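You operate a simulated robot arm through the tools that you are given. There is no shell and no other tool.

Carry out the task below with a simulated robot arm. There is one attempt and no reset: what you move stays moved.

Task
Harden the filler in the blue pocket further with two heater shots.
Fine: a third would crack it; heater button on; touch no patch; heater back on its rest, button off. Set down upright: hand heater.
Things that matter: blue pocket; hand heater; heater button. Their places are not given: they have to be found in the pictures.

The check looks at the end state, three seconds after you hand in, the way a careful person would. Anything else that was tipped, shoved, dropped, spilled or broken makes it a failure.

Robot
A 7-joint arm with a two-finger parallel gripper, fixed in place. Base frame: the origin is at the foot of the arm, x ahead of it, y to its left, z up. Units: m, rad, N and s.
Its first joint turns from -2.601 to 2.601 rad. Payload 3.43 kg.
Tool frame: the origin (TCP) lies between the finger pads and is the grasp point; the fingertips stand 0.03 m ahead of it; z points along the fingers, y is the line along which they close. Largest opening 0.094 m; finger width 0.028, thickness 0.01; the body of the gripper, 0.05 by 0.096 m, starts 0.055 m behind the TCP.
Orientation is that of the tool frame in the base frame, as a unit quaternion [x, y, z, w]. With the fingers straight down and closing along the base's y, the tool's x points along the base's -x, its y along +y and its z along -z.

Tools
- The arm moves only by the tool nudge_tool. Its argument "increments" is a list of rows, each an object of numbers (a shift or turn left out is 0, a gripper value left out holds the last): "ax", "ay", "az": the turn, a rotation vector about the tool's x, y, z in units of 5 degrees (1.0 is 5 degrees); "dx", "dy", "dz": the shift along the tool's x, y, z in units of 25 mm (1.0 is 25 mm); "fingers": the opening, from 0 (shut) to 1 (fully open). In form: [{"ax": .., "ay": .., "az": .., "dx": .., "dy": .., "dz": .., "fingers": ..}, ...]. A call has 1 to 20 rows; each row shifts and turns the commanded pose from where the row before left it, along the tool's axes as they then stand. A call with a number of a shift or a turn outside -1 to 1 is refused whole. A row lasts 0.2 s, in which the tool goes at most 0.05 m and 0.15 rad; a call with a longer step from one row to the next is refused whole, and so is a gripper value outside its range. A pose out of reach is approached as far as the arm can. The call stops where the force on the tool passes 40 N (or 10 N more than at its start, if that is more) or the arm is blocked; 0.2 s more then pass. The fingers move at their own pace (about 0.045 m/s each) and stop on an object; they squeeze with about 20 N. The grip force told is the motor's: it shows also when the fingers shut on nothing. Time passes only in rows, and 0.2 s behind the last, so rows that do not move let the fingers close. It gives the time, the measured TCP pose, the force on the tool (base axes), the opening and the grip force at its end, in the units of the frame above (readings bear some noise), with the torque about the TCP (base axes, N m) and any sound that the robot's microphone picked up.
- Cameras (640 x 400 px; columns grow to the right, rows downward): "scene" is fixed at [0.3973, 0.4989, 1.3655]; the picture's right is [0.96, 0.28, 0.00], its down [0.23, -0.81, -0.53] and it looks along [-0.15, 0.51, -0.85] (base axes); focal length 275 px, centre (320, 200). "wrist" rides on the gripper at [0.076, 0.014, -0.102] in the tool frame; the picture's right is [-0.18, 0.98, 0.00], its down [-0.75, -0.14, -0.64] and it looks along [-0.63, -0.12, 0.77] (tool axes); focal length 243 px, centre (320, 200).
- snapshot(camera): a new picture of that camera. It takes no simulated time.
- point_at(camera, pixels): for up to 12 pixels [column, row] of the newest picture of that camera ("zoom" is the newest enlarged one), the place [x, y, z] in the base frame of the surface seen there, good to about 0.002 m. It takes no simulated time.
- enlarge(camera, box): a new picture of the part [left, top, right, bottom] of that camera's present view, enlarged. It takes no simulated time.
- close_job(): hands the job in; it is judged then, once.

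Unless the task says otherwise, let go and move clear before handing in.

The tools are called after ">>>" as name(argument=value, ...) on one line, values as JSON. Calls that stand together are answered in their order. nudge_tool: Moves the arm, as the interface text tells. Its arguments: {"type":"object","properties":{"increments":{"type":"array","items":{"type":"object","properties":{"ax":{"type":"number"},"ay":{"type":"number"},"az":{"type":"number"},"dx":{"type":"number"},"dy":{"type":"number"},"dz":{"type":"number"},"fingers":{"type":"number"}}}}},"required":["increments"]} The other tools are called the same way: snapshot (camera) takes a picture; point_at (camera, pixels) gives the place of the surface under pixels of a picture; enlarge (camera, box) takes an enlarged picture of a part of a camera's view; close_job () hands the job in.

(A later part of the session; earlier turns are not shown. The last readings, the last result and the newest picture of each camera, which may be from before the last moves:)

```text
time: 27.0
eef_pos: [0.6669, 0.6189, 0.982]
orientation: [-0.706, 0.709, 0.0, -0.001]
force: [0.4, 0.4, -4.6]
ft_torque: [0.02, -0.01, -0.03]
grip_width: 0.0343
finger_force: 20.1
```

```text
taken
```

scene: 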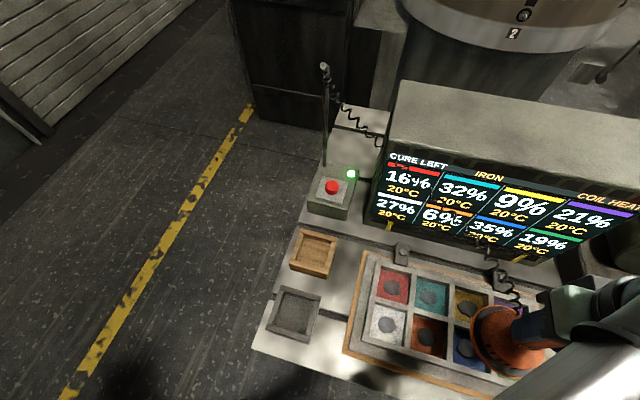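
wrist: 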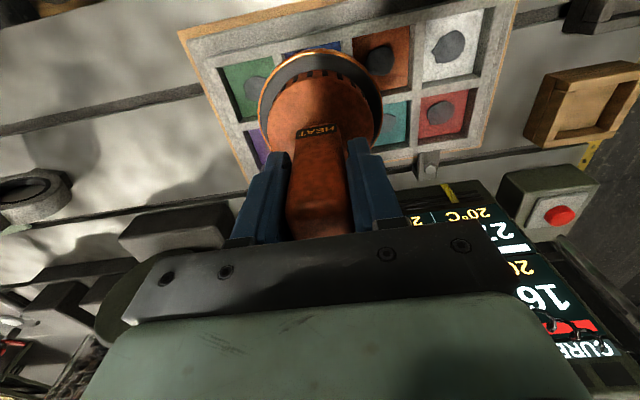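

The heater is above blue at (0.667, 0.619), and the panel's blue cell near (495,230) is readable. I'll descend to TCP 0.93 and read the panel.

>>> nudge_tool(increments=[{"dz": 0.7}, {"dz": 0.7}, {"dz": 0.68}])

>>> enlarge(camera="scene", box=[360, 130, 640, 280])

>>> enlarge(camera="scene", box=[380, 250, 620, 400])

```text
time: 27.8
eef_pos: [0.6679, 0.6171, 0.9301]
orientation: [-0.707, 0.708, 0.001, 0.002]
force: [-0.4, 0.4, -4.2]
ft_torque: [-0.05, 0.02, -0.04]
grip_width: 0.0344
finger_force: 19.8
```

```text
2.29 times, centred on (500, 205) of scene
```

zoom: 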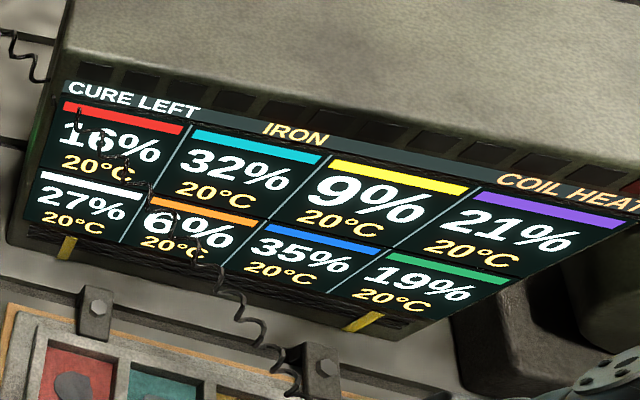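

```text
2.67 times, centred on (500, 325) of scene
```

zoom: 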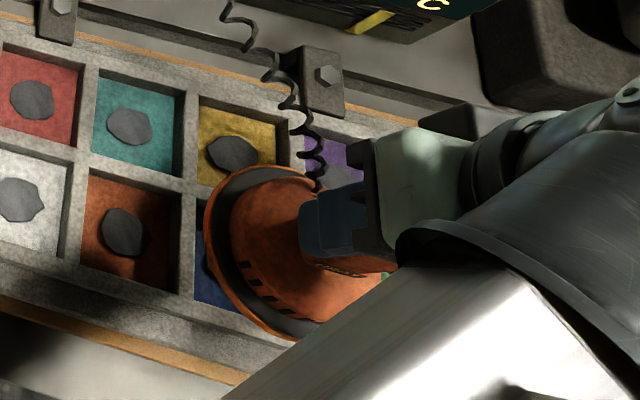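

No change yet at TCP 0.93: blue still reads 35% and 20°C. I'll descend to about 0.905 and check again.

>>> nudge_tool(increments=[{"dz": 0.5}, {"dz": 0.5}])

>>> enlarge(camera="scene", box=[360, 130, 640, 280])

>>> enlarge(camera="scene", box=[380, 250, 620, 400])

```text
time: 28.4
eef_pos: [0.6675, 0.6173, 0.9048]
orientation: [-0.706, 0.708, 0.001, 0.001]
force: [0.4, 0.4, -4.4]
ft_torque: [0.01, 0.01, 0.01]
grip_width: 0.0343
finger_force: 20.0
```

```text
2.29 times, centred on (500, 205) of scene
```

zoom: 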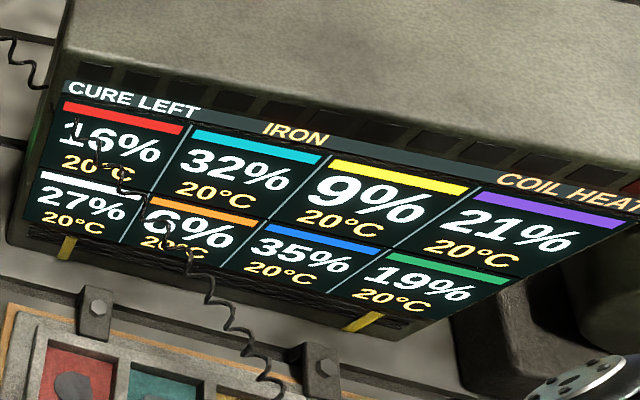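

```text
2.67 times, centred on (500, 325) of scene
```

zoom: 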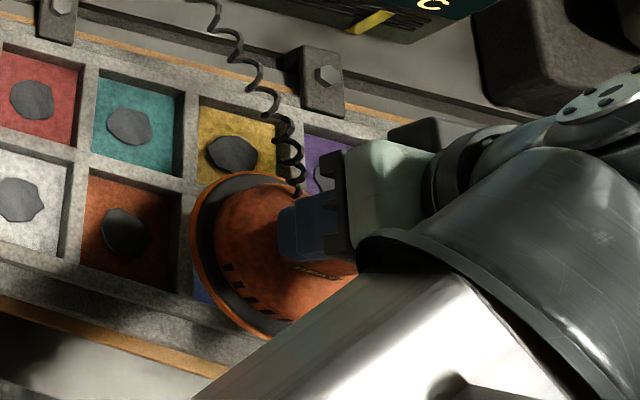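

No change yet at TCP 0.905. I'll go down 0.008 m in small steps and re-read.

>>> nudge_tool(increments=[{"dz": 0.16}, {"dz": 0.16}])

>>> enlarge(camera="scene", box=[440, 180, 600, 280])

```text
time: 29.0
eef_pos: [0.667, 0.617, 0.897]
orientation: [-0.707, 0.708, -0.001, 0.0]
force: [0.8, 0.3, -4.4]
ft_torque: [0.01, 0.0, 0.02]
grip_width: 0.0343
finger_force: 19.9
```

```text
4.00 times, centred on (520, 230) of scene
```

zoom: 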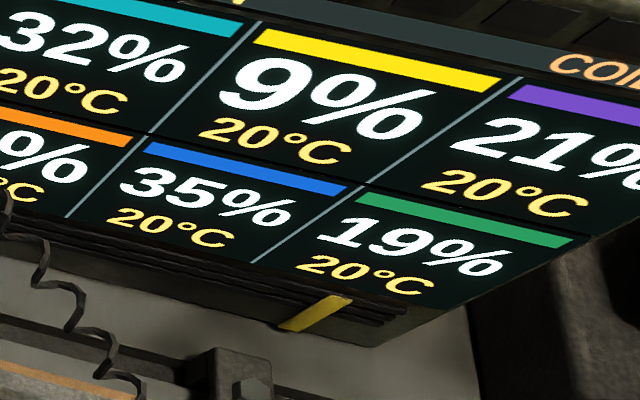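

Blue still reads 35% / 20°C at TCP 0.897. I'll hold about half a second and read again before going lower.

>>> nudge_tool(increments=[{}, {}])

>>> enlarge(camera="scene", box=[440, 180, 600, 280])

```text
time: 29.6
eef_pos: [0.6668, 0.617, 0.8967]
orientation: [-0.707, 0.708, -0.001, 0.0]
force: [-0.7, -0.8, -4.3]
ft_torque: [0.01, -0.02, 0.0]
grip_width: 0.0344
finger_force: 20.1
```

```text
4.00 times, centred on (520, 230) of scene
```

zoom: 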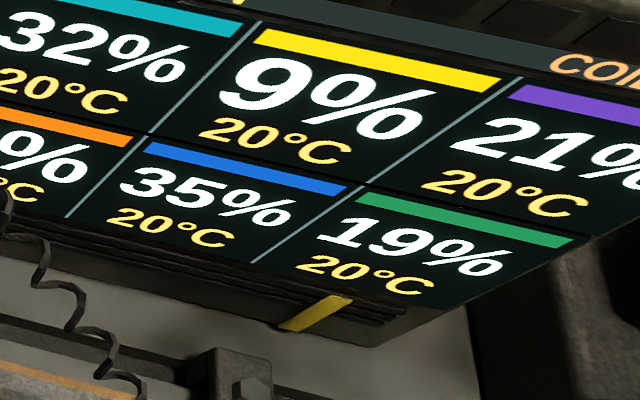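

Still no change. I'll go down 0.005 m at a time, reading the panel each step, and stay well clear of the patch.

>>> nudge_tool(increments=[{"dz": 0.2}, {}])

>>> enlarge(camera="scene", box=[440, 180, 600, 280])

```text
time: 30.2
eef_pos: [0.6669, 0.6167, 0.892]
orientation: [-0.707, 0.708, 0.0, 0.0]
force: [-0.1, -0.7, -4.0]
ft_torque: [0.0, -0.02, -0.02]
grip_width: 0.0345
finger_force: 20.0
```

```text
4.00 times, centred on (520, 230) of scene
```

zoom: 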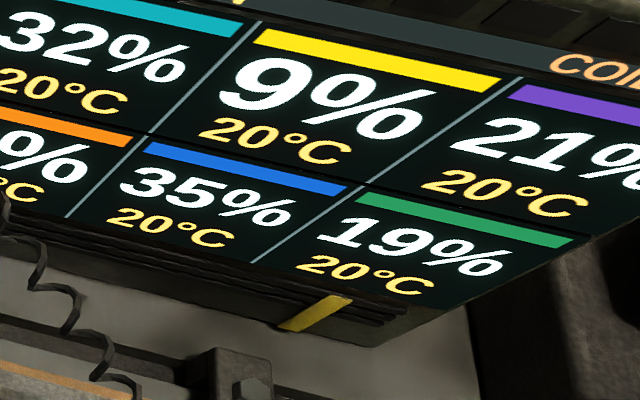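

Unchanged at 0.892. Another 0.005 m down with a short hold.

>>> nudge_tool(increments=[{"dz": 0.2}, {}])

>>> enlarge(camera="scene", box=[440, 180, 600, 280])

>>> enlarge(camera="scene", box=[400, 280, 560, 380])

>>> snapshot(camera="wrist")

```text
time: 30.8
eef_pos: [0.6672, 0.6191, 0.8893]
orientation: [-0.707, 0.707, 0.001, -0.001]
force: [0.2, 0.3, -5.1]
ft_torque: [-0.05, 0.05, 0.01]
grip_width: 0.0343
finger_force: 20.3
```

```text
4.00 times, centred on (520, 230) of scene
```

zoom: 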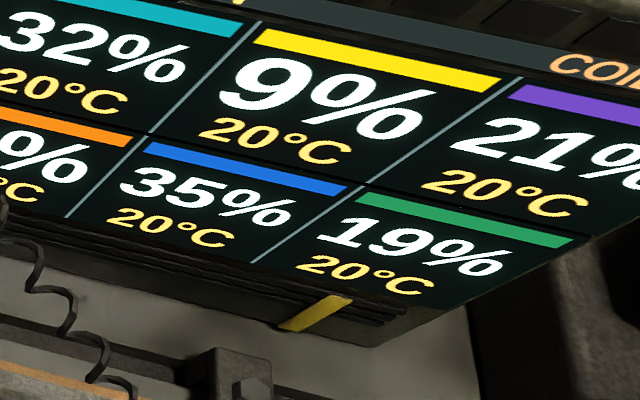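

```text
4.00 times, centred on (480, 330) of scene
```

zoom: 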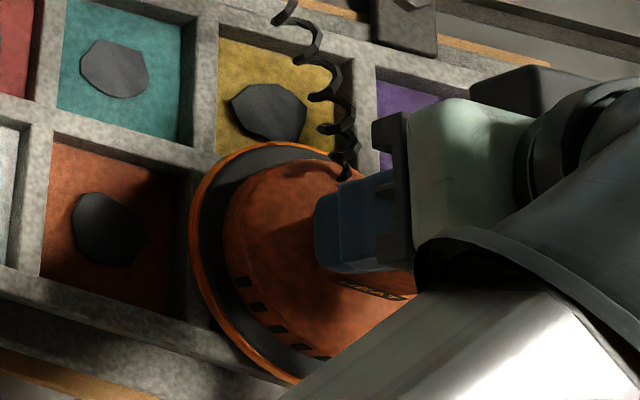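

```text
taken
```

wrist: 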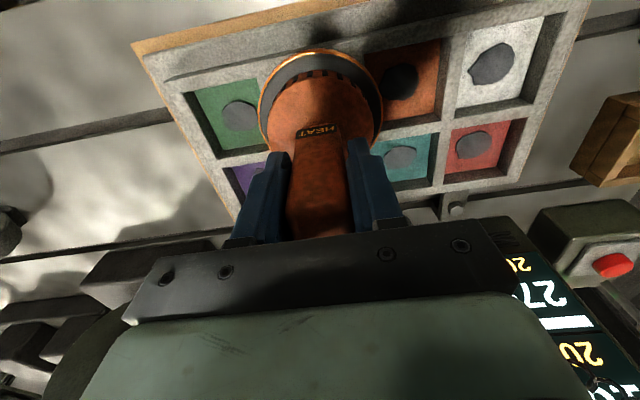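

The reading is 0.889 and blue is still unchanged. I'll measure the actual gap between the heater rim and the tray ribs from the pictures.

>>> point_at(camera="wrist", pixels=[[266, 100], [376, 100], [320, 56], [300, 62], [345, 62], [320, 90], [240, 80], [405, 55], [300, 20], [240, 115]])

>>> enlarge(camera="wrist", box=[240, 30, 400, 130])

```text
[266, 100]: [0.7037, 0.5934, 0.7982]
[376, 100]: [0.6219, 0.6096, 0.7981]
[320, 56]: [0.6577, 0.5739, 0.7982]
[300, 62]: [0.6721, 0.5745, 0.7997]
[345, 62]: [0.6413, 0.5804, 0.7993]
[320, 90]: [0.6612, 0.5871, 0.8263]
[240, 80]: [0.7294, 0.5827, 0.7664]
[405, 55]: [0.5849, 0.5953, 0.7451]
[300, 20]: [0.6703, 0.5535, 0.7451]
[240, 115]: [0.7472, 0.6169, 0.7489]
```

```text
4.00 times, centred on (320, 80) of wrist
```

zoom: 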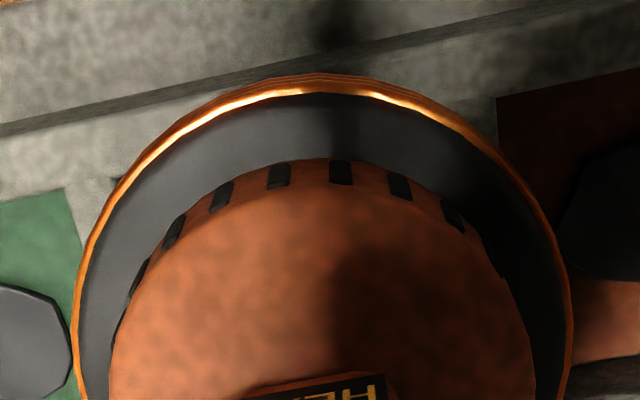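

The rim top is at z 0.798, so the heater face is at about 0.784, 0.019 m above the ribs. I'll go down another 0.005 m and read.

>>> nudge_tool(increments=[{"dz": 0.2}, {}])

>>> enlarge(camera="scene", box=[440, 180, 600, 280])

>>> snapshot(camera="wrist")

>>> point_at(camera="wrist", pixels=[[266, 100], [376, 100], [300, 62], [345, 62]])

```text
time: 31.4
eef_pos: [0.6661, 0.6187, 0.8827]
orientation: [-0.706, 0.708, 0.001, 0.001]
force: [0.5, 0.3, -4.5]
ft_torque: [-0.02, -0.03, 0.06]
grip_width: 0.0343
finger_force: 20.1
```

```text
4.00 times, centred on (520, 230) of scene
```

zoom: 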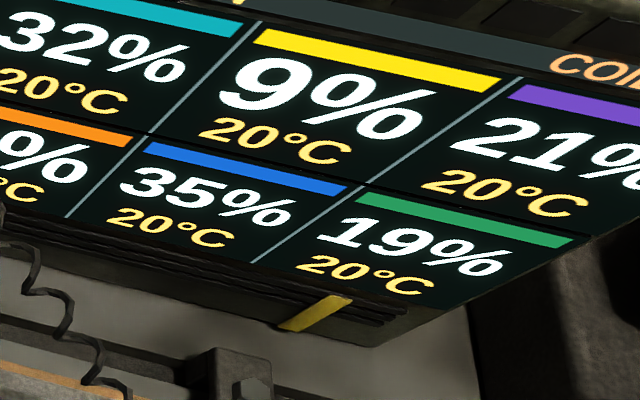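

```text
taken
```

wrist: 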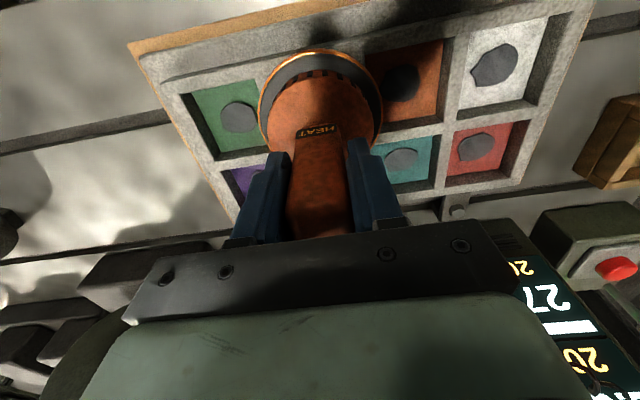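

```text
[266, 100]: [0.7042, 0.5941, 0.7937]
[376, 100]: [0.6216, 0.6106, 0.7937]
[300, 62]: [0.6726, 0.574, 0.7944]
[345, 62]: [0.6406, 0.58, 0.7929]
```

Blue still reads 35% / 20°C with the face at about 0.779. I'll hold about 0.8 s here and read again.

>>> nudge_tool(increments=[{}, {}, {}])

>>> enlarge(camera="scene", box=[440, 180, 600, 280])

```text
time: 32.2
eef_pos: [0.6682, 0.6185, 0.8812]
orientation: [-0.706, 0.708, 0.0, 0.001]
force: [0.2, 0.0, -4.0]
ft_torque: [0.01, -0.01, -0.01]
grip_width: 0.0343
finger_force: 20.3
```

```text
4.00 times, centred on (520, 230) of scene
```

zoom: 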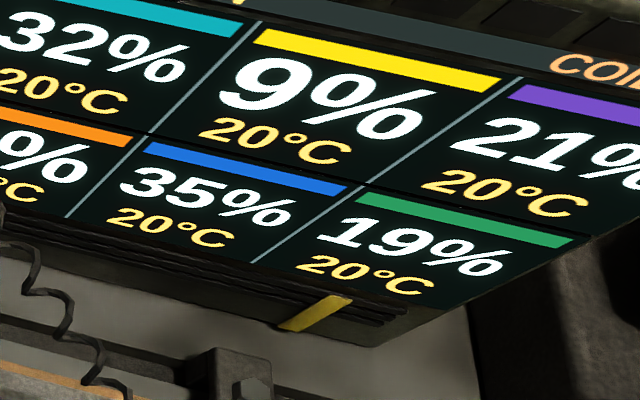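

No change after about 1.5 s at this height. I'll lower only 0.0025 m, since a possible plug would then still clear the patch by over 5 mm, and hold briefly.

>>> nudge_tool(increments=[{"dz": 0.1}, {}, {}])

>>> enlarge(camera="scene", box=[440, 180, 600, 280])

```text
time: 33.0
eef_pos: [0.6665, 0.6184, 0.8798]
orientation: [-0.706, 0.709, 0.001, 0.0]
force: [0.4, 0.1, -4.2]
ft_torque: [-0.02, 0.03, -0.04]
grip_width: 0.0343
finger_force: 19.6
```

```text
4.00 times, centred on (520, 230) of scene
```

zoom: 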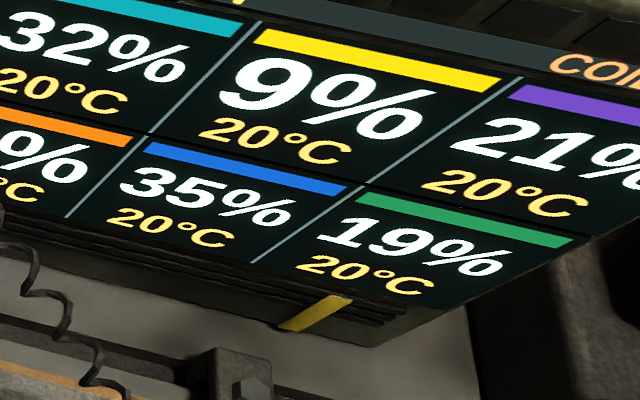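

Still no reaction at a face height of about 0.776, so I need to know the heater's real underside before going lower. I'll lift and retreat to the front-left, where I can see the panel's right end and free bench space.

>>> nudge_tool(increments=[{"dz": -1}, {"dz": -1}, {"dz": -1}, {"dz": -1}, {"dx": 0.95}, {"dx": 0.95}, {"dx": 0.95}, {"dx": 0.95}, {"dx": 0.95}, {"dy": 0.9}, {"dy": 0.9}, {"dy": 0.9}, {"dy": 0.9}, {"dy": 0.9}, {"dy": 0.9}, {"dy": 0.9}, {"dy": 0.9}, {"dy": 0.9}, {"dy": 0.9}, {"dy": 0.9}])

>>> snapshot(camera="wrist")

>>> snapshot(camera="scene")

```text
time: 37.2
eef_pos: [0.4182, 0.5, 0.981]
orientation: [-0.706, 0.708, -0.001, 0.0]
force: [-1.1, 0.3, -4.8]
ft_torque: [0.01, -0.04, 0.01]
grip_width: 0.0342
finger_force: 20.0
```

```text
taken
```

wrist: 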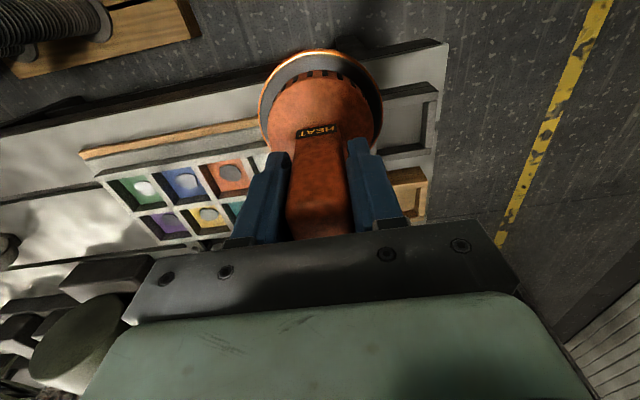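

```text
taken
```

scene: 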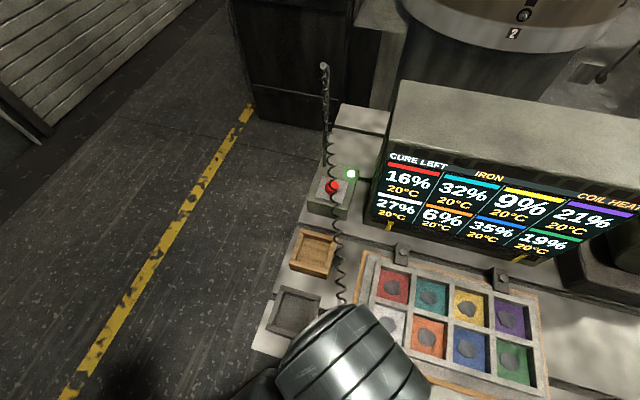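

I see a bench strip in front of the tray (near (180,115) in wrist view). I'll measure how much free bench there is and get other reference points.

>>> point_at(camera="wrist", pixels=[[100, 130], [200, 105], [150, 125], [220, 85], [60, 125], [420, 60], [400, 60], [90, 155], [250, 122], [395, 85], [30, 140], [200, 88]])

>>> enlarge(camera="wrist", box=[0, 20, 320, 220])

```text
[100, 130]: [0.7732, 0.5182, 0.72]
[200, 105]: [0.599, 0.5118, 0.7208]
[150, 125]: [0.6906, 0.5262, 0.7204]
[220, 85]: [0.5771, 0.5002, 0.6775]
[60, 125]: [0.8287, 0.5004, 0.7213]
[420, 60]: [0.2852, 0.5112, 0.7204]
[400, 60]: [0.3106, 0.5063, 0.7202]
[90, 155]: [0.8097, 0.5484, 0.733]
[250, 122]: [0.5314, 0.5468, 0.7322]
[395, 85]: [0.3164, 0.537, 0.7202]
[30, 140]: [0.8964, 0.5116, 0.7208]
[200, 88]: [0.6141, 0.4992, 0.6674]
```

```text
2.00 times, centred on (160, 120) of wrist
```

zoom: 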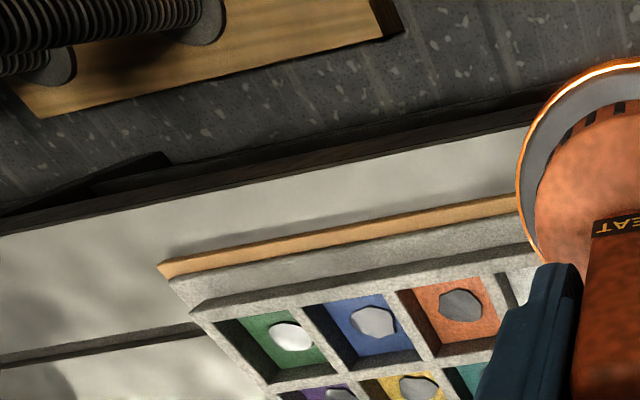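

The bench strip (y 0.50–0.545, z 0.720) is free. I'll lower the heater gently onto the edge of that bare bench to find its true lowest point, stopping well above it first.

>>> nudge_tool(increments=[{"dx": 0.2}, {"dz": 1}, {"dz": 1}, {"dz": 1}, {"dz": 1}, {"dz": 0.7}, {}])

>>> snapshot(camera="wrist")

>>> point_at(camera="wrist", pixels=[[266, 100], [376, 100], [300, 62], [345, 62], [240, 80], [400, 80]])

```text
time: 38.8
eef_pos: [0.4196, 0.4937, 0.8617]
orientation: [-0.706, 0.708, 0.001, 0.0]
force: [0.7, -0.2, -4.9]
ft_torque: [-0.03, 0.01, -0.03]
grip_width: 0.0345
finger_force: 20.0
```

```text
taken
```

wrist: 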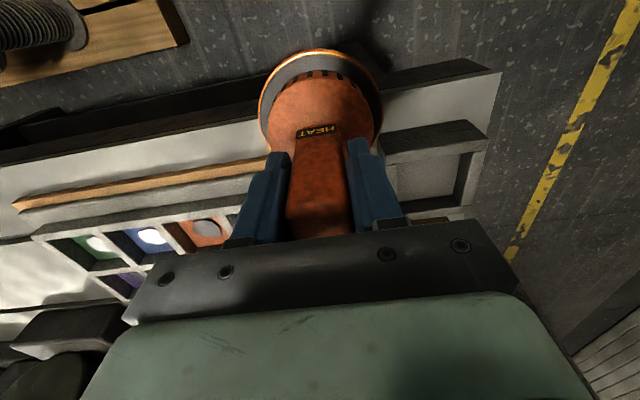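

```text
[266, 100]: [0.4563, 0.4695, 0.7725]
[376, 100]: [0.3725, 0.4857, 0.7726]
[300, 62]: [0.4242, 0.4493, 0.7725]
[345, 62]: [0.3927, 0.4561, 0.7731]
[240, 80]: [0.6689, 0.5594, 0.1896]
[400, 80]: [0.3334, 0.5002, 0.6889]
```

The rim top reads 0.7725 at TCP 0.862, with nothing nearby. I'll continue down in small steps, watching the load (about −4.4 N when hanging).

>>> nudge_tool(increments=[{"dz": 0.1}, {"dz": 0.1}, {"dz": 0.1}, {}])

```text
time: 39.8
eef_pos: [0.4186, 0.4945, 0.8552]
orientation: [-0.707, 0.708, 0.001, 0.001]
force: [0.5, 0.1, -4.0]
ft_torque: [-0.02, -0.02, 0.0]
grip_width: 0.0344
finger_force: 19.8
```

>>> nudge_tool(increments=[{"dz": 0.08}, {"dz": 0.08}, {}])

```text
time: 40.6
eef_pos: [0.4183, 0.4942, 0.8515]
orientation: [-0.706, 0.708, 0.0, 0.001]
force: [0.1, 0.5, -4.6]
ft_torque: [0.0, -0.01, -0.02]
grip_width: 0.0345
finger_force: 19.9
```

The load is still about −4.5 N at TCP 0.851, so there is no contact yet. I'll continue in 2 mm steps.

>>> nudge_tool(increments=[{"dz": 0.08}, {"dz": 0.08}, {}])

```text
time: 41.4
eef_pos: [0.4199, 0.4942, 0.8475]
orientation: [-0.707, 0.708, -0.001, 0.0]
force: [-0.2, 0.0, -4.3]
ft_torque: [0.01, -0.05, 0.0]
grip_width: 0.0344
finger_force: 19.6
```

>>> nudge_tool(increments=[{"dz": 0.08}, {"dz": 0.08}, {}])

```text
time: 42.2
eef_pos: [0.4191, 0.4941, 0.8435]
orientation: [-0.706, 0.708, -0.001, 0.001]
force: [-0.6, -0.2, -4.3]
ft_torque: [0.0, 0.03, -0.02]
grip_width: 0.0343
finger_force: 19.8
```

Still hanging freely at 0.8435, so a full-depth plug (contact at about 0.848) is ruled out. I'll continue down.

>>> nudge_tool(increments=[{"dz": 0.08}, {"dz": 0.08}, {}])

```text
time: 43.0
eef_pos: [0.418, 0.4935, 0.8394]
orientation: [-0.706, 0.708, 0.001, 0.0]
force: [-0.3, 0.0, -4.0]
ft_torque: [0.01, -0.01, -0.02]
grip_width: 0.0345
finger_force: 20.3
```

>>> nudge_tool(increments=[{"dz": 0.08}, {"dz": 0.08}, {}])

```text
time: 43.8
eef_pos: [0.4189, 0.4943, 0.8346]
orientation: [-0.707, 0.708, 0.0, 0.001]
force: [-2.0, -6.1, 13.7]
ft_torque: [0.31, -0.18, -0.02]
grip_width: 0.0344
finger_force: 20.2
```

Contact: the load jumped to +13.7 N at about TCP 0.836. I'll back off 2.5 mm at once and look at what touched.

>>> nudge_tool(increments=[{"dz": -0.1}, {}])

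>>> snapshot(camera="wrist")

>>> enlarge(camera="wrist", box=[200, 30, 440, 180])

>>> point_at(camera="wrist", pixels=[[266, 100], [376, 100], [300, 62], [345, 62], [255, 150], [250, 140], [240, 130], [395, 130], [240, 150], [258, 165]])

```text
time: 44.4
eef_pos: [0.4183, 0.4942, 0.8359]
orientation: [-0.707, 0.708, -0.001, 0.0]
force: [0.1, 0.5, -4.3]
ft_torque: [-0.02, -0.02, 0.06]
grip_width: 0.0343
finger_force: 20.6
```

```text
taken
```

wrist: 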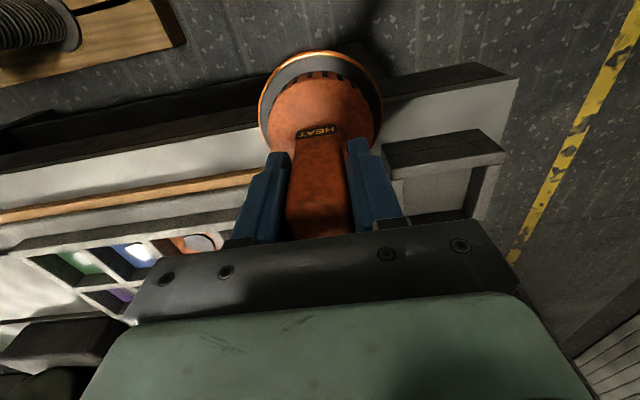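

```text
2.67 times, centred on (320, 105) of wrist
```

zoom: 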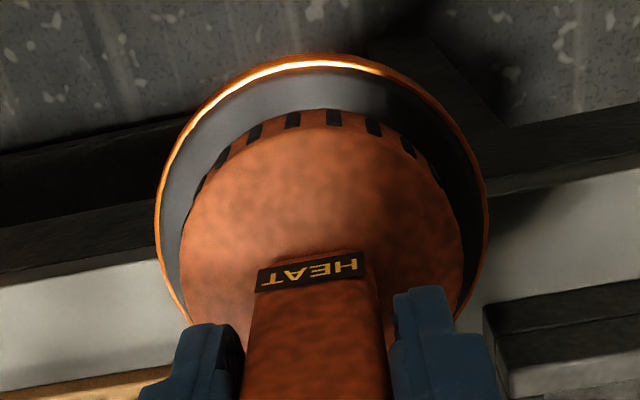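

```text
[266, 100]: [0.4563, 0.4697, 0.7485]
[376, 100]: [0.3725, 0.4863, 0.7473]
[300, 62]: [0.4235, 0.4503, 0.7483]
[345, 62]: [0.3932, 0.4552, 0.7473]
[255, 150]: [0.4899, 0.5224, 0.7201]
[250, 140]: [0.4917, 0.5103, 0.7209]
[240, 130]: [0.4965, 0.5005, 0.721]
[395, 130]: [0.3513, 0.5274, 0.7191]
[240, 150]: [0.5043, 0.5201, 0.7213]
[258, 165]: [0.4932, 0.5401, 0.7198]
```

The back-off restored the load, and the side force (−2, −6 N) points away from the tray base-plate corner near (0.43, 0.545), so the rim grazed that corner rather than the bench. I'll raise a little, shift 0.018 m toward the front, and check that the tray has not moved.

>>> nudge_tool(increments=[{"dz": -0.4}, {"dz": -0.2}, {"dx": 0.35, "dy": 0.15}, {"dx": 0.35, "dy": 0.15}, {}])

>>> snapshot(camera="scene")

>>> snapshot(camera="wrist")

>>> enlarge(camera="scene", box=[340, 230, 580, 400])

>>> point_at(camera="zoom", pixels=[[338, 278], [311, 222], [390, 245], [437, 308], [335, 185], [105, 75]])

```text
time: 45.6
eef_pos: [0.4102, 0.477, 0.8523]
orientation: [-0.706, 0.708, 0.001, 0.0]
force: [-0.1, -1.2, -4.5]
ft_torque: [-0.02, -0.01, -0.01]
grip_width: 0.0347
finger_force: 19.9
```

```text
taken
```

scene: 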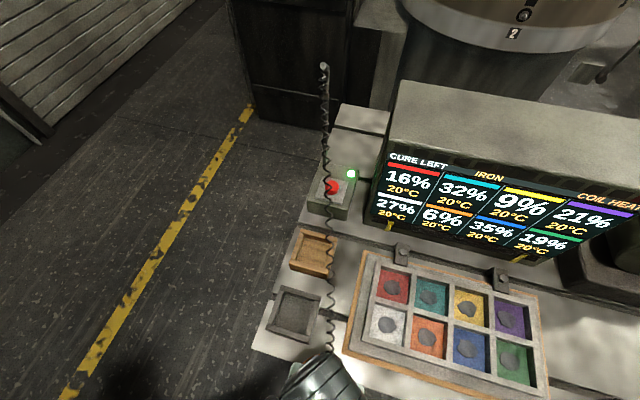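

```text
taken
```

wrist: 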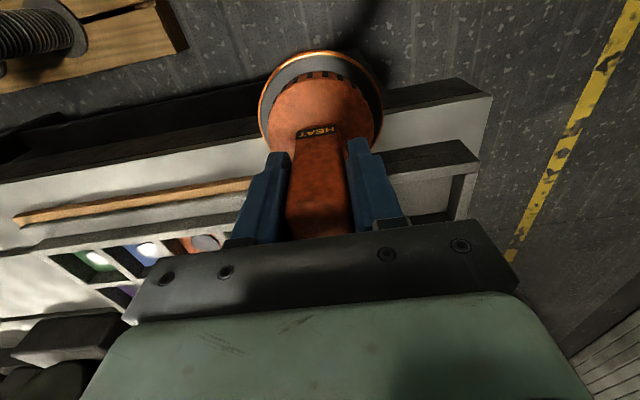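

```text
2.35 times, centred on (460, 315) of scene
```

zoom: 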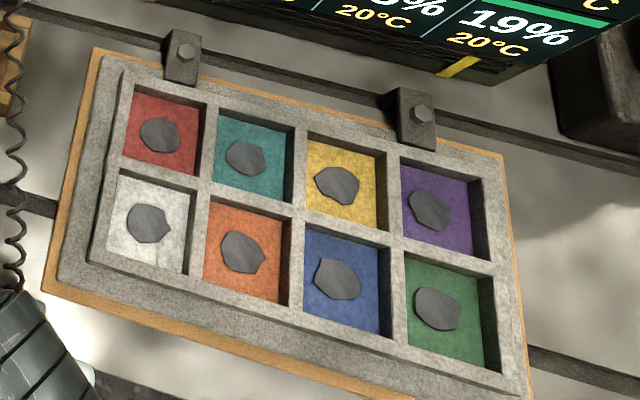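

```text
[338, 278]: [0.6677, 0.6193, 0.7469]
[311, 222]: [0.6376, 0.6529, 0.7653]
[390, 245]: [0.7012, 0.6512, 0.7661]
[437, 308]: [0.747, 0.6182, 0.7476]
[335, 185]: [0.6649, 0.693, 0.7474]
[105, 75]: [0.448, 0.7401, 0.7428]
```

The tray is exactly where it was, and nothing has shifted. I'll re-centre at (0.405, 0.489), clear of both the plate corner and the small grey tray, then resume the gentle probe.

>>> nudge_tool(increments=[{"dx": -0.24, "dy": 0.1}, {"dx": -0.24, "dy": 0.1}, {"dz": 0.2}, {"dz": 0.2}, {"dz": 0.08}, {}])

>>> nudge_tool(increments=[{"dz": 0.08}, {}])

```text
time: 47.0
eef_pos: [0.4049, 0.4887, 0.8399]
orientation: [-0.706, 0.708, 0.0, 0.001]
force: [-0.3, -0.1, -4.2]
ft_torque: [0.0, -0.03, -0.05]
grip_width: 0.0346
finger_force: 20.0
```

```text
time: 47.6
eef_pos: [0.4059, 0.4893, 0.838]
orientation: [-0.707, 0.708, 0.001, 0.001]
force: [-0.3, -0.4, -4.7]
ft_torque: [-0.02, 0.01, -0.04]
grip_width: 0.0344
finger_force: 20.1
```

No contact at 0.838. I'll continue 2 mm at a time.

>>> nudge_tool(increments=[{"dz": 0.08}, {}])

>>> nudge_tool(increments=[{"dz": 0.08}, {}])

```text
time: 48.2
eef_pos: [0.4064, 0.4892, 0.8372]
orientation: [-0.707, 0.708, 0.001, 0.002]
force: [-0.1, 0.1, -4.7]
ft_torque: [0.01, -0.02, -0.02]
grip_width: 0.0344
finger_force: 20.0
```

```text
time: 48.8
eef_pos: [0.4062, 0.4898, 0.8343]
orientation: [-0.706, 0.708, 0.0, 0.001]
force: [0.0, -1.2, -4.6]
ft_torque: [-0.02, 0.0, 0.01]
grip_width: 0.0343
finger_force: 19.6
```

At 0.834 it is still hanging freely, which confirms the earlier touch was the plate corner. Continuing.

>>> nudge_tool(increments=[{"dz": 0.08}, {}])

>>> nudge_tool(increments=[{"dz": 0.08}, {}])

>>> nudge_tool(increments=[{"dz": 0.04}, {}])

```text
time: 49.4
eef_pos: [0.4067, 0.4887, 0.8321]
orientation: [-0.706, 0.708, 0.0, 0.0]
force: [-0.3, 0.7, 3.7]
ft_torque: [0.1, -0.01, 0.03]
grip_width: 0.0343
finger_force: 20.1
```

```text
time: 50.0
eef_pos: [0.4054, 0.4879, 0.832]
orientation: [-0.706, 0.708, 0.002, 0.001]
force: [1.3, -1.5, 17.2]
ft_torque: [0.04, -0.02, -0.03]
grip_width: 0.0346
finger_force: 20.2
```

```text
time: 50.6
eef_pos: [0.406, 0.4893, 0.8289]
orientation: [-0.706, 0.708, 0.0, 0.0]
force: [-0.2, -2.3, 16.1]
ft_torque: [0.03, -0.04, 0.01]
grip_width: 0.0344
finger_force: 20.1
```

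Contact with the bench started at about TCP 0.8325, so the heater's lowest point is about 0.112 m below the TCP. I'll lift off and check whether the heater slipped in the grip.

>>> nudge_tool(increments=[{"dz": -0.4}, {"dz": -0.4}, {"dz": -0.4}, {}])

>>> snapshot(camera="wrist")

>>> point_at(camera="wrist", pixels=[[266, 100], [376, 100], [300, 62], [345, 62], [270, 140], [378, 130], [320, 90], [300, 125]])

```text
time: 51.6
eef_pos: [0.4069, 0.4893, 0.8589]
orientation: [-0.706, 0.708, 0.0, 0.001]
force: [0.8, 0.0, -4.6]
ft_torque: [0.0, -0.01, -0.02]
grip_width: 0.0344
finger_force: 20.0
```

```text
taken
```

wrist: 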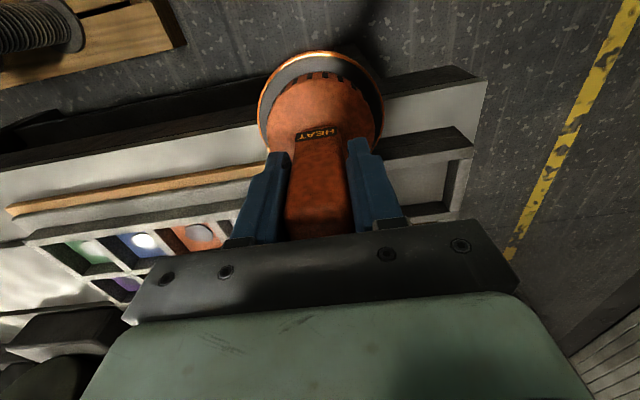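

```text
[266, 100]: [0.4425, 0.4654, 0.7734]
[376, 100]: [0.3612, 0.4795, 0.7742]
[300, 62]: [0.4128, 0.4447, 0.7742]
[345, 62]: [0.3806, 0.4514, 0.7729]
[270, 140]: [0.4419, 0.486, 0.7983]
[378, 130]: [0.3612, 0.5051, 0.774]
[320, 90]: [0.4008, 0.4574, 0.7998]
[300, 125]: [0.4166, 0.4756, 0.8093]
```

The rim top is now 0.0855 m below TCP (it was 0.090), so the heater slid up about 5 mm in the grip but is still level. It has a plug about 8 mm below the rim, so with the rim at rib level the plug would be at about 0.757, 10 mm above the patch. I'll carry it back over blue.

>>> nudge_tool(increments=[{"dz": -0.97}, {"dz": -0.97}, {"dz": -0.97}, {"dz": -0.97}, {"dz": -0.97}, {"dy": -0.947}, {"dy": -0.947}, {"dy": -0.947}, {"dy": -0.947}, {"dy": -0.947}, {"dy": -0.947}, {"dy": -0.947}, {"dy": -0.947}, {"dy": -0.947}, {"dy": -0.947}, {"dy": -0.947}])

>>> nudge_tool(increments=[{"dx": -0.85}, {"dx": -0.85}, {"dx": -0.85}, {"dx": -0.85}, {"dx": -0.85}, {"dx": -0.85}, {}])

>>> snapshot(camera="scene")

```text
time: 55.0
eef_pos: [0.6684, 0.4878, 0.98]
orientation: [-0.706, 0.708, 0.0, 0.001]
force: [-0.1, -0.5, -4.6]
ft_torque: [0.02, 0.01, -0.02]
grip_width: 0.0341
finger_force: 20.4
```

```text
time: 56.6
eef_pos: [0.6668, 0.6146, 0.9792]
orientation: [-0.706, 0.708, 0.0, 0.0]
force: [-1.3, -0.1, -4.3]
ft_torque: [0.0, -0.01, 0.0]
grip_width: 0.0342
finger_force: 20.1
```

```text
taken
```

scene: 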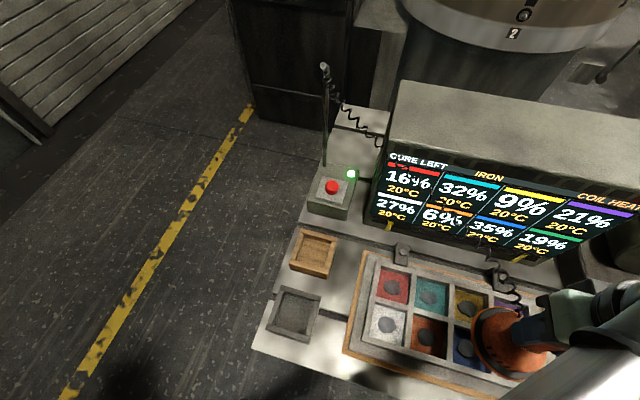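

Panel unchanged, and the heater is above blue at (0.667, 0.615). I'll descend to TCP 0.885 and measure the rim against the ribs.

>>> nudge_tool(increments=[{"dz": 0.95}, {"dz": 0.95}, {"dz": 0.95}, {"dz": 0.93}, {}])

>>> snapshot(camera="wrist")

>>> enlarge(camera="wrist", box=[200, 10, 440, 160])

>>> point_at(camera="zoom", pixels=[[180, 165], [175, 220], [215, 120], [260, 95], [320, 85], [390, 95], [440, 130], [468, 180], [478, 230], [165, 130], [480, 110], [300, 60]])

>>> enlarge(camera="scene", box=[440, 180, 600, 280])

```text
time: 57.8
eef_pos: [0.6678, 0.6161, 0.8869]
orientation: [-0.707, 0.707, 0.001, 0.0]
force: [-0.6, -0.5, -5.0]
ft_torque: [-0.03, -0.01, -0.01]
grip_width: 0.0348
finger_force: 20.2
```

```text
taken
```

wrist: 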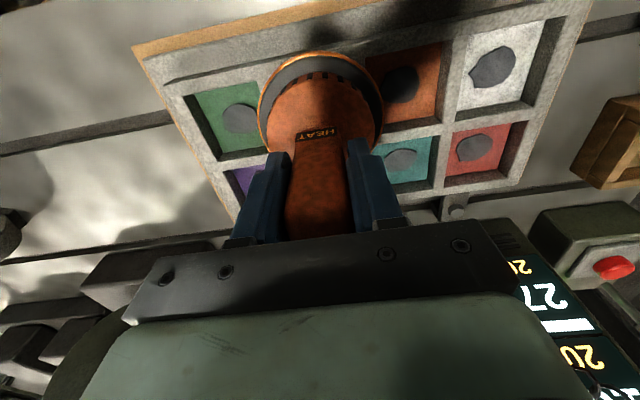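

```text
2.67 times, centred on (320, 85) of wrist
```

zoom: 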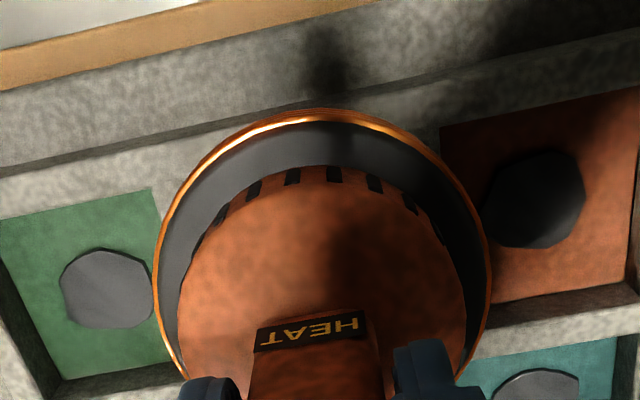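

```text
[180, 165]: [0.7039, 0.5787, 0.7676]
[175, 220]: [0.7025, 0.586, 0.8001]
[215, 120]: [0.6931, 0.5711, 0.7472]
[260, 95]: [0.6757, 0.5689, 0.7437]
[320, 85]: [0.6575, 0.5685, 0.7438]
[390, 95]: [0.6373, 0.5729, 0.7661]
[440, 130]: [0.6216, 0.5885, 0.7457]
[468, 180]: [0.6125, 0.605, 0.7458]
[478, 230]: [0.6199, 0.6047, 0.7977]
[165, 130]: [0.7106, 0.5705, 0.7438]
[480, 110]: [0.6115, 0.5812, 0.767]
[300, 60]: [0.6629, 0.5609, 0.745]
```

```text
4.00 times, centred on (520, 230) of scene
```

zoom: 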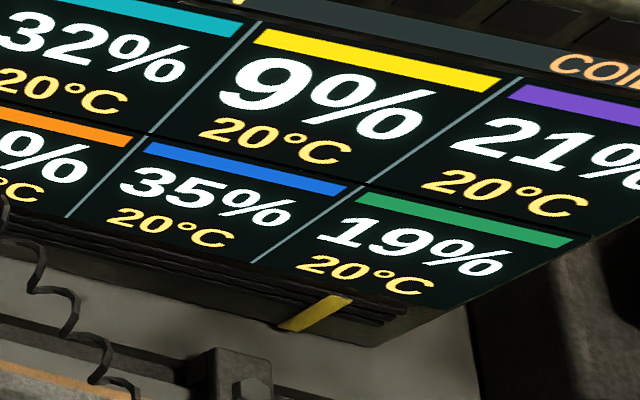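

I'll sample right on the rim to locate the heater's centre precisely.

>>> enlarge(camera="wrist", box=[200, 10, 440, 160])

>>> point_at(camera="zoom", pixels=[[158, 260], [165, 320], [180, 200], [230, 140], [280, 120], [320, 116], [370, 122], [430, 155], [475, 210], [486, 260], [480, 320], [160, 290]])

```text
2.67 times, centred on (320, 85) of wrist
```

zoom: 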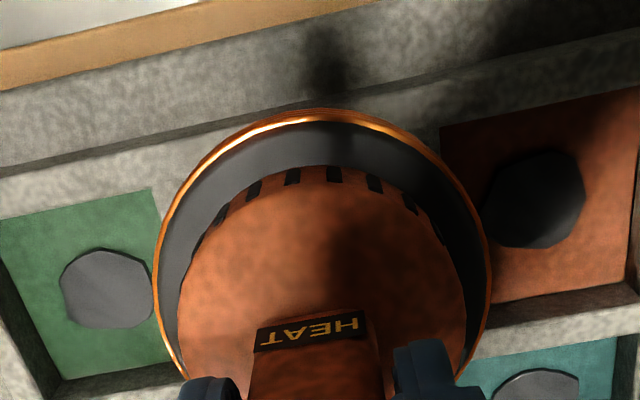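

```text
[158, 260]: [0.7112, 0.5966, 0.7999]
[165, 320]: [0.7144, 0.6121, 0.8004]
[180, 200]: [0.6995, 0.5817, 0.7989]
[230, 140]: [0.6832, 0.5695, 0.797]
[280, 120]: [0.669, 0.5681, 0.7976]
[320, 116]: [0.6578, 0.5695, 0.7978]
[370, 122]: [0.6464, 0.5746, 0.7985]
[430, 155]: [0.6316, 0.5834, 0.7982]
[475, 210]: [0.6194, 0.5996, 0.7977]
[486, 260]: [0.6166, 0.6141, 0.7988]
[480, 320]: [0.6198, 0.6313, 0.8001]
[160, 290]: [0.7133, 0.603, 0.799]
```

The heater centre is (0.6665, 0.617), within about 1.5 mm of the pocket centre (0.668, 0.618), with the plug bottom at about 0.776. I'll trim the position and lower 5 mm, then read the panel.

>>> nudge_tool(increments=[{"dx": -0.04, "dy": -0.05}, {"dz": 0.2}])

>>> enlarge(camera="scene", box=[440, 180, 600, 280])

```text
time: 58.4
eef_pos: [0.6687, 0.6167, 0.8815]
orientation: [-0.707, 0.708, 0.001, 0.001]
force: [0.6, -0.5, -3.9]
ft_torque: [0.02, 0.0, 0.01]
grip_width: 0.0344
finger_force: 20.4
```

```text
4.00 times, centred on (520, 230) of scene
```

zoom: 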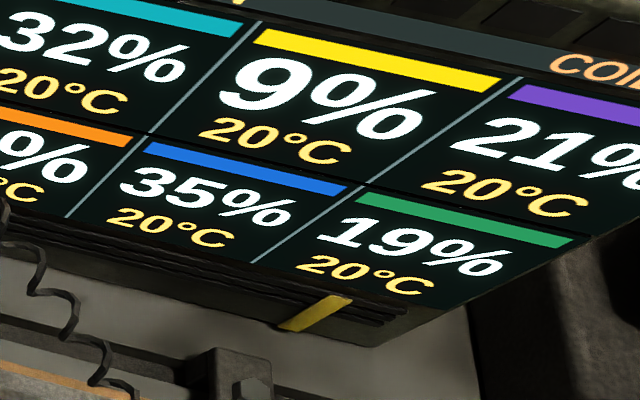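

Blue is unchanged with the plug at about 0.771. I'll go down another 3 mm.

>>> nudge_tool(increments=[{"dz": 0.12}, {}])

>>> enlarge(camera="scene", box=[440, 180, 600, 280])

```text
time: 59.0
eef_pos: [0.6687, 0.6176, 0.8777]
orientation: [-0.706, 0.708, 0.001, 0.001]
force: [-0.1, 0.7, -3.1]
ft_torque: [0.0, 0.02, -0.01]
grip_width: 0.0346
finger_force: 20.3
```

```text
4.00 times, centred on (520, 230) of scene
```

zoom: 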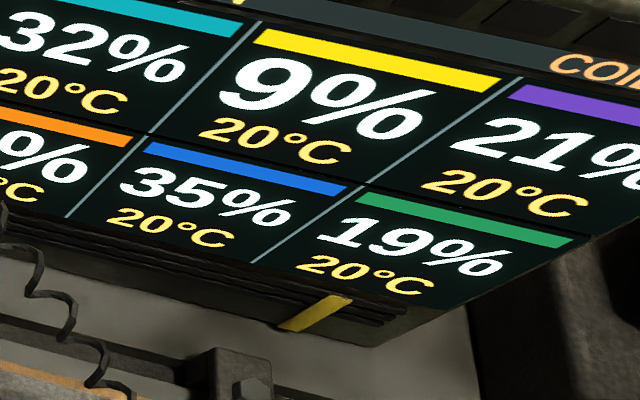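

Still unchanged at plug height about 0.768. Another 2 mm down, and I'll re-measure the rim.

>>> nudge_tool(increments=[{"dz": 0.08}, {}])

>>> enlarge(camera="scene", box=[440, 180, 600, 280])

>>> snapshot(camera="wrist")

>>> point_at(camera="wrist", pixels=[[266, 100], [376, 100], [300, 62], [345, 62], [262, 125], [380, 115], [240, 85], [220, 90]])

```text
time: 59.6
eef_pos: [0.667, 0.6169, 0.8757]
orientation: [-0.706, 0.708, 0.001, 0.0]
force: [0.0, -0.4, -4.9]
ft_torque: [-0.02, 0.01, 0.01]
grip_width: 0.0344
finger_force: 20.7
```

```text
4.00 times, centred on (520, 230) of scene
```

zoom: 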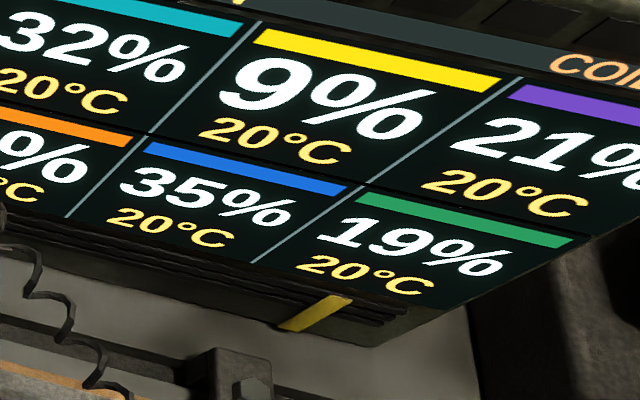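

```text
taken
```

wrist: 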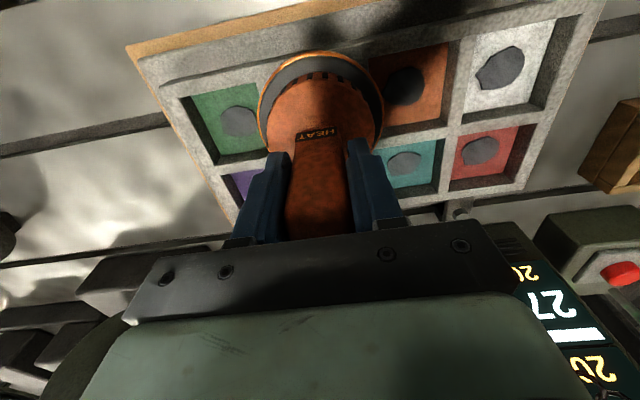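

```text
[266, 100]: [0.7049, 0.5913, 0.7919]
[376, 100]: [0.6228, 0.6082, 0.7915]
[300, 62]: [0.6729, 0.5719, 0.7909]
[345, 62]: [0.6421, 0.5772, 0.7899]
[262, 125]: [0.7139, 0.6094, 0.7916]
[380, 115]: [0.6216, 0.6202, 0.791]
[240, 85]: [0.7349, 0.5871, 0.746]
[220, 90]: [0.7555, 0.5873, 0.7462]
```

The rim top is at 0.791, so the plug is at about 0.7685 and the rim about 11 mm above the ribs. I'll go down 3 mm more and read.

>>> nudge_tool(increments=[{"dz": 0.12}, {}])

>>> enlarge(camera="scene", box=[440, 180, 600, 280])

```text
time: 60.2
eef_pos: [0.6693, 0.6173, 0.8735]
orientation: [-0.707, 0.708, 0.0, 0.0]
force: [-0.6, -0.3, -4.5]
ft_torque: [0.01, 0.04, 0.01]
grip_width: 0.0344
finger_force: 20.0
```

```text
4.00 times, centred on (520, 230) of scene
```

zoom: 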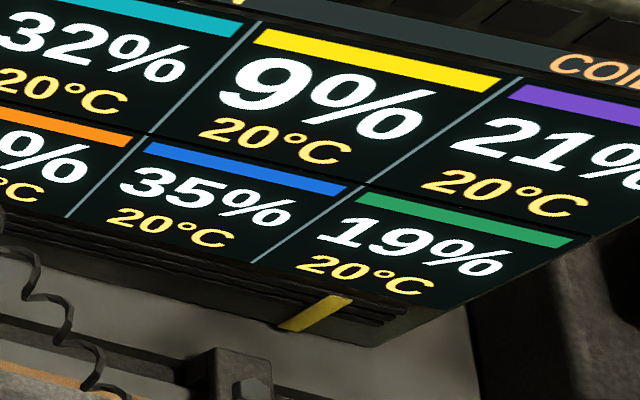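

No change. Another 2 mm, watching the load.

>>> nudge_tool(increments=[{"dz": 0.08}, {}])

>>> enlarge(camera="scene", box=[440, 180, 600, 280])

```text
time: 60.8
eef_pos: [0.6685, 0.6169, 0.8718]
orientation: [-0.707, 0.708, 0.0, 0.001]
force: [0.0, -0.3, -4.2]
ft_torque: [-0.01, 0.01, -0.03]
grip_width: 0.0344
finger_force: 20.5
```

```text
4.00 times, centred on (520, 230) of scene
```

zoom: 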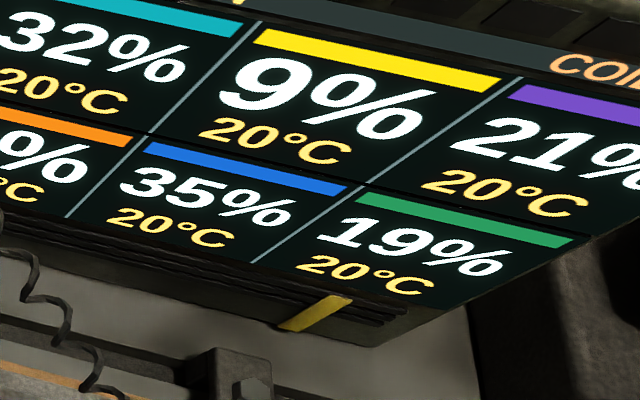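

Plug at about 0.764, still no reaction. Another 2 mm.

>>> nudge_tool(increments=[{"dz": 0.08}, {}])

>>> enlarge(camera="scene", box=[440, 180, 600, 280])

>>> snapshot(camera="wrist")

>>> point_at(camera="wrist", pixels=[[266, 100], [376, 100], [300, 62], [345, 62], [262, 125], [380, 115]])

```text
time: 61.4
eef_pos: [0.6682, 0.6174, 0.868]
orientation: [-0.707, 0.708, 0.0, -0.001]
force: [0.8, 0.1, -4.8]
ft_torque: [-0.04, 0.0, -0.01]
grip_width: 0.0343
finger_force: 19.8
```

```text
4.00 times, centred on (520, 230) of scene
```

zoom: 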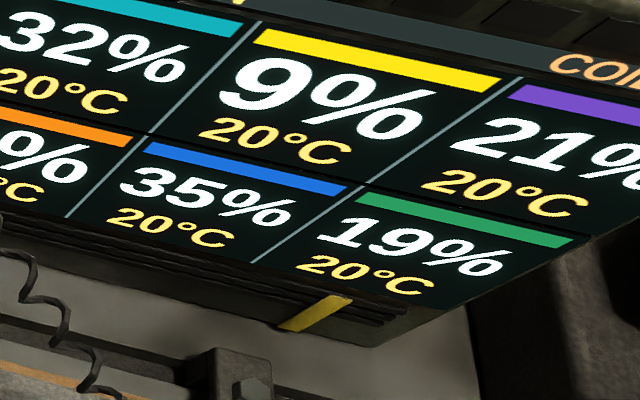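

```text
taken
```

wrist: 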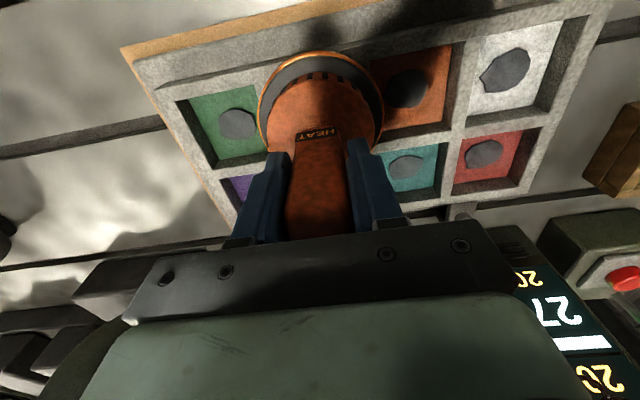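

```text
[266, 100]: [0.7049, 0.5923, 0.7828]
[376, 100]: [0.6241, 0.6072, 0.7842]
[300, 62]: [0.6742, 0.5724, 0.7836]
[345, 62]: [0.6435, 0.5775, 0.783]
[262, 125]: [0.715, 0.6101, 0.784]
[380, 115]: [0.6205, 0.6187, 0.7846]
```

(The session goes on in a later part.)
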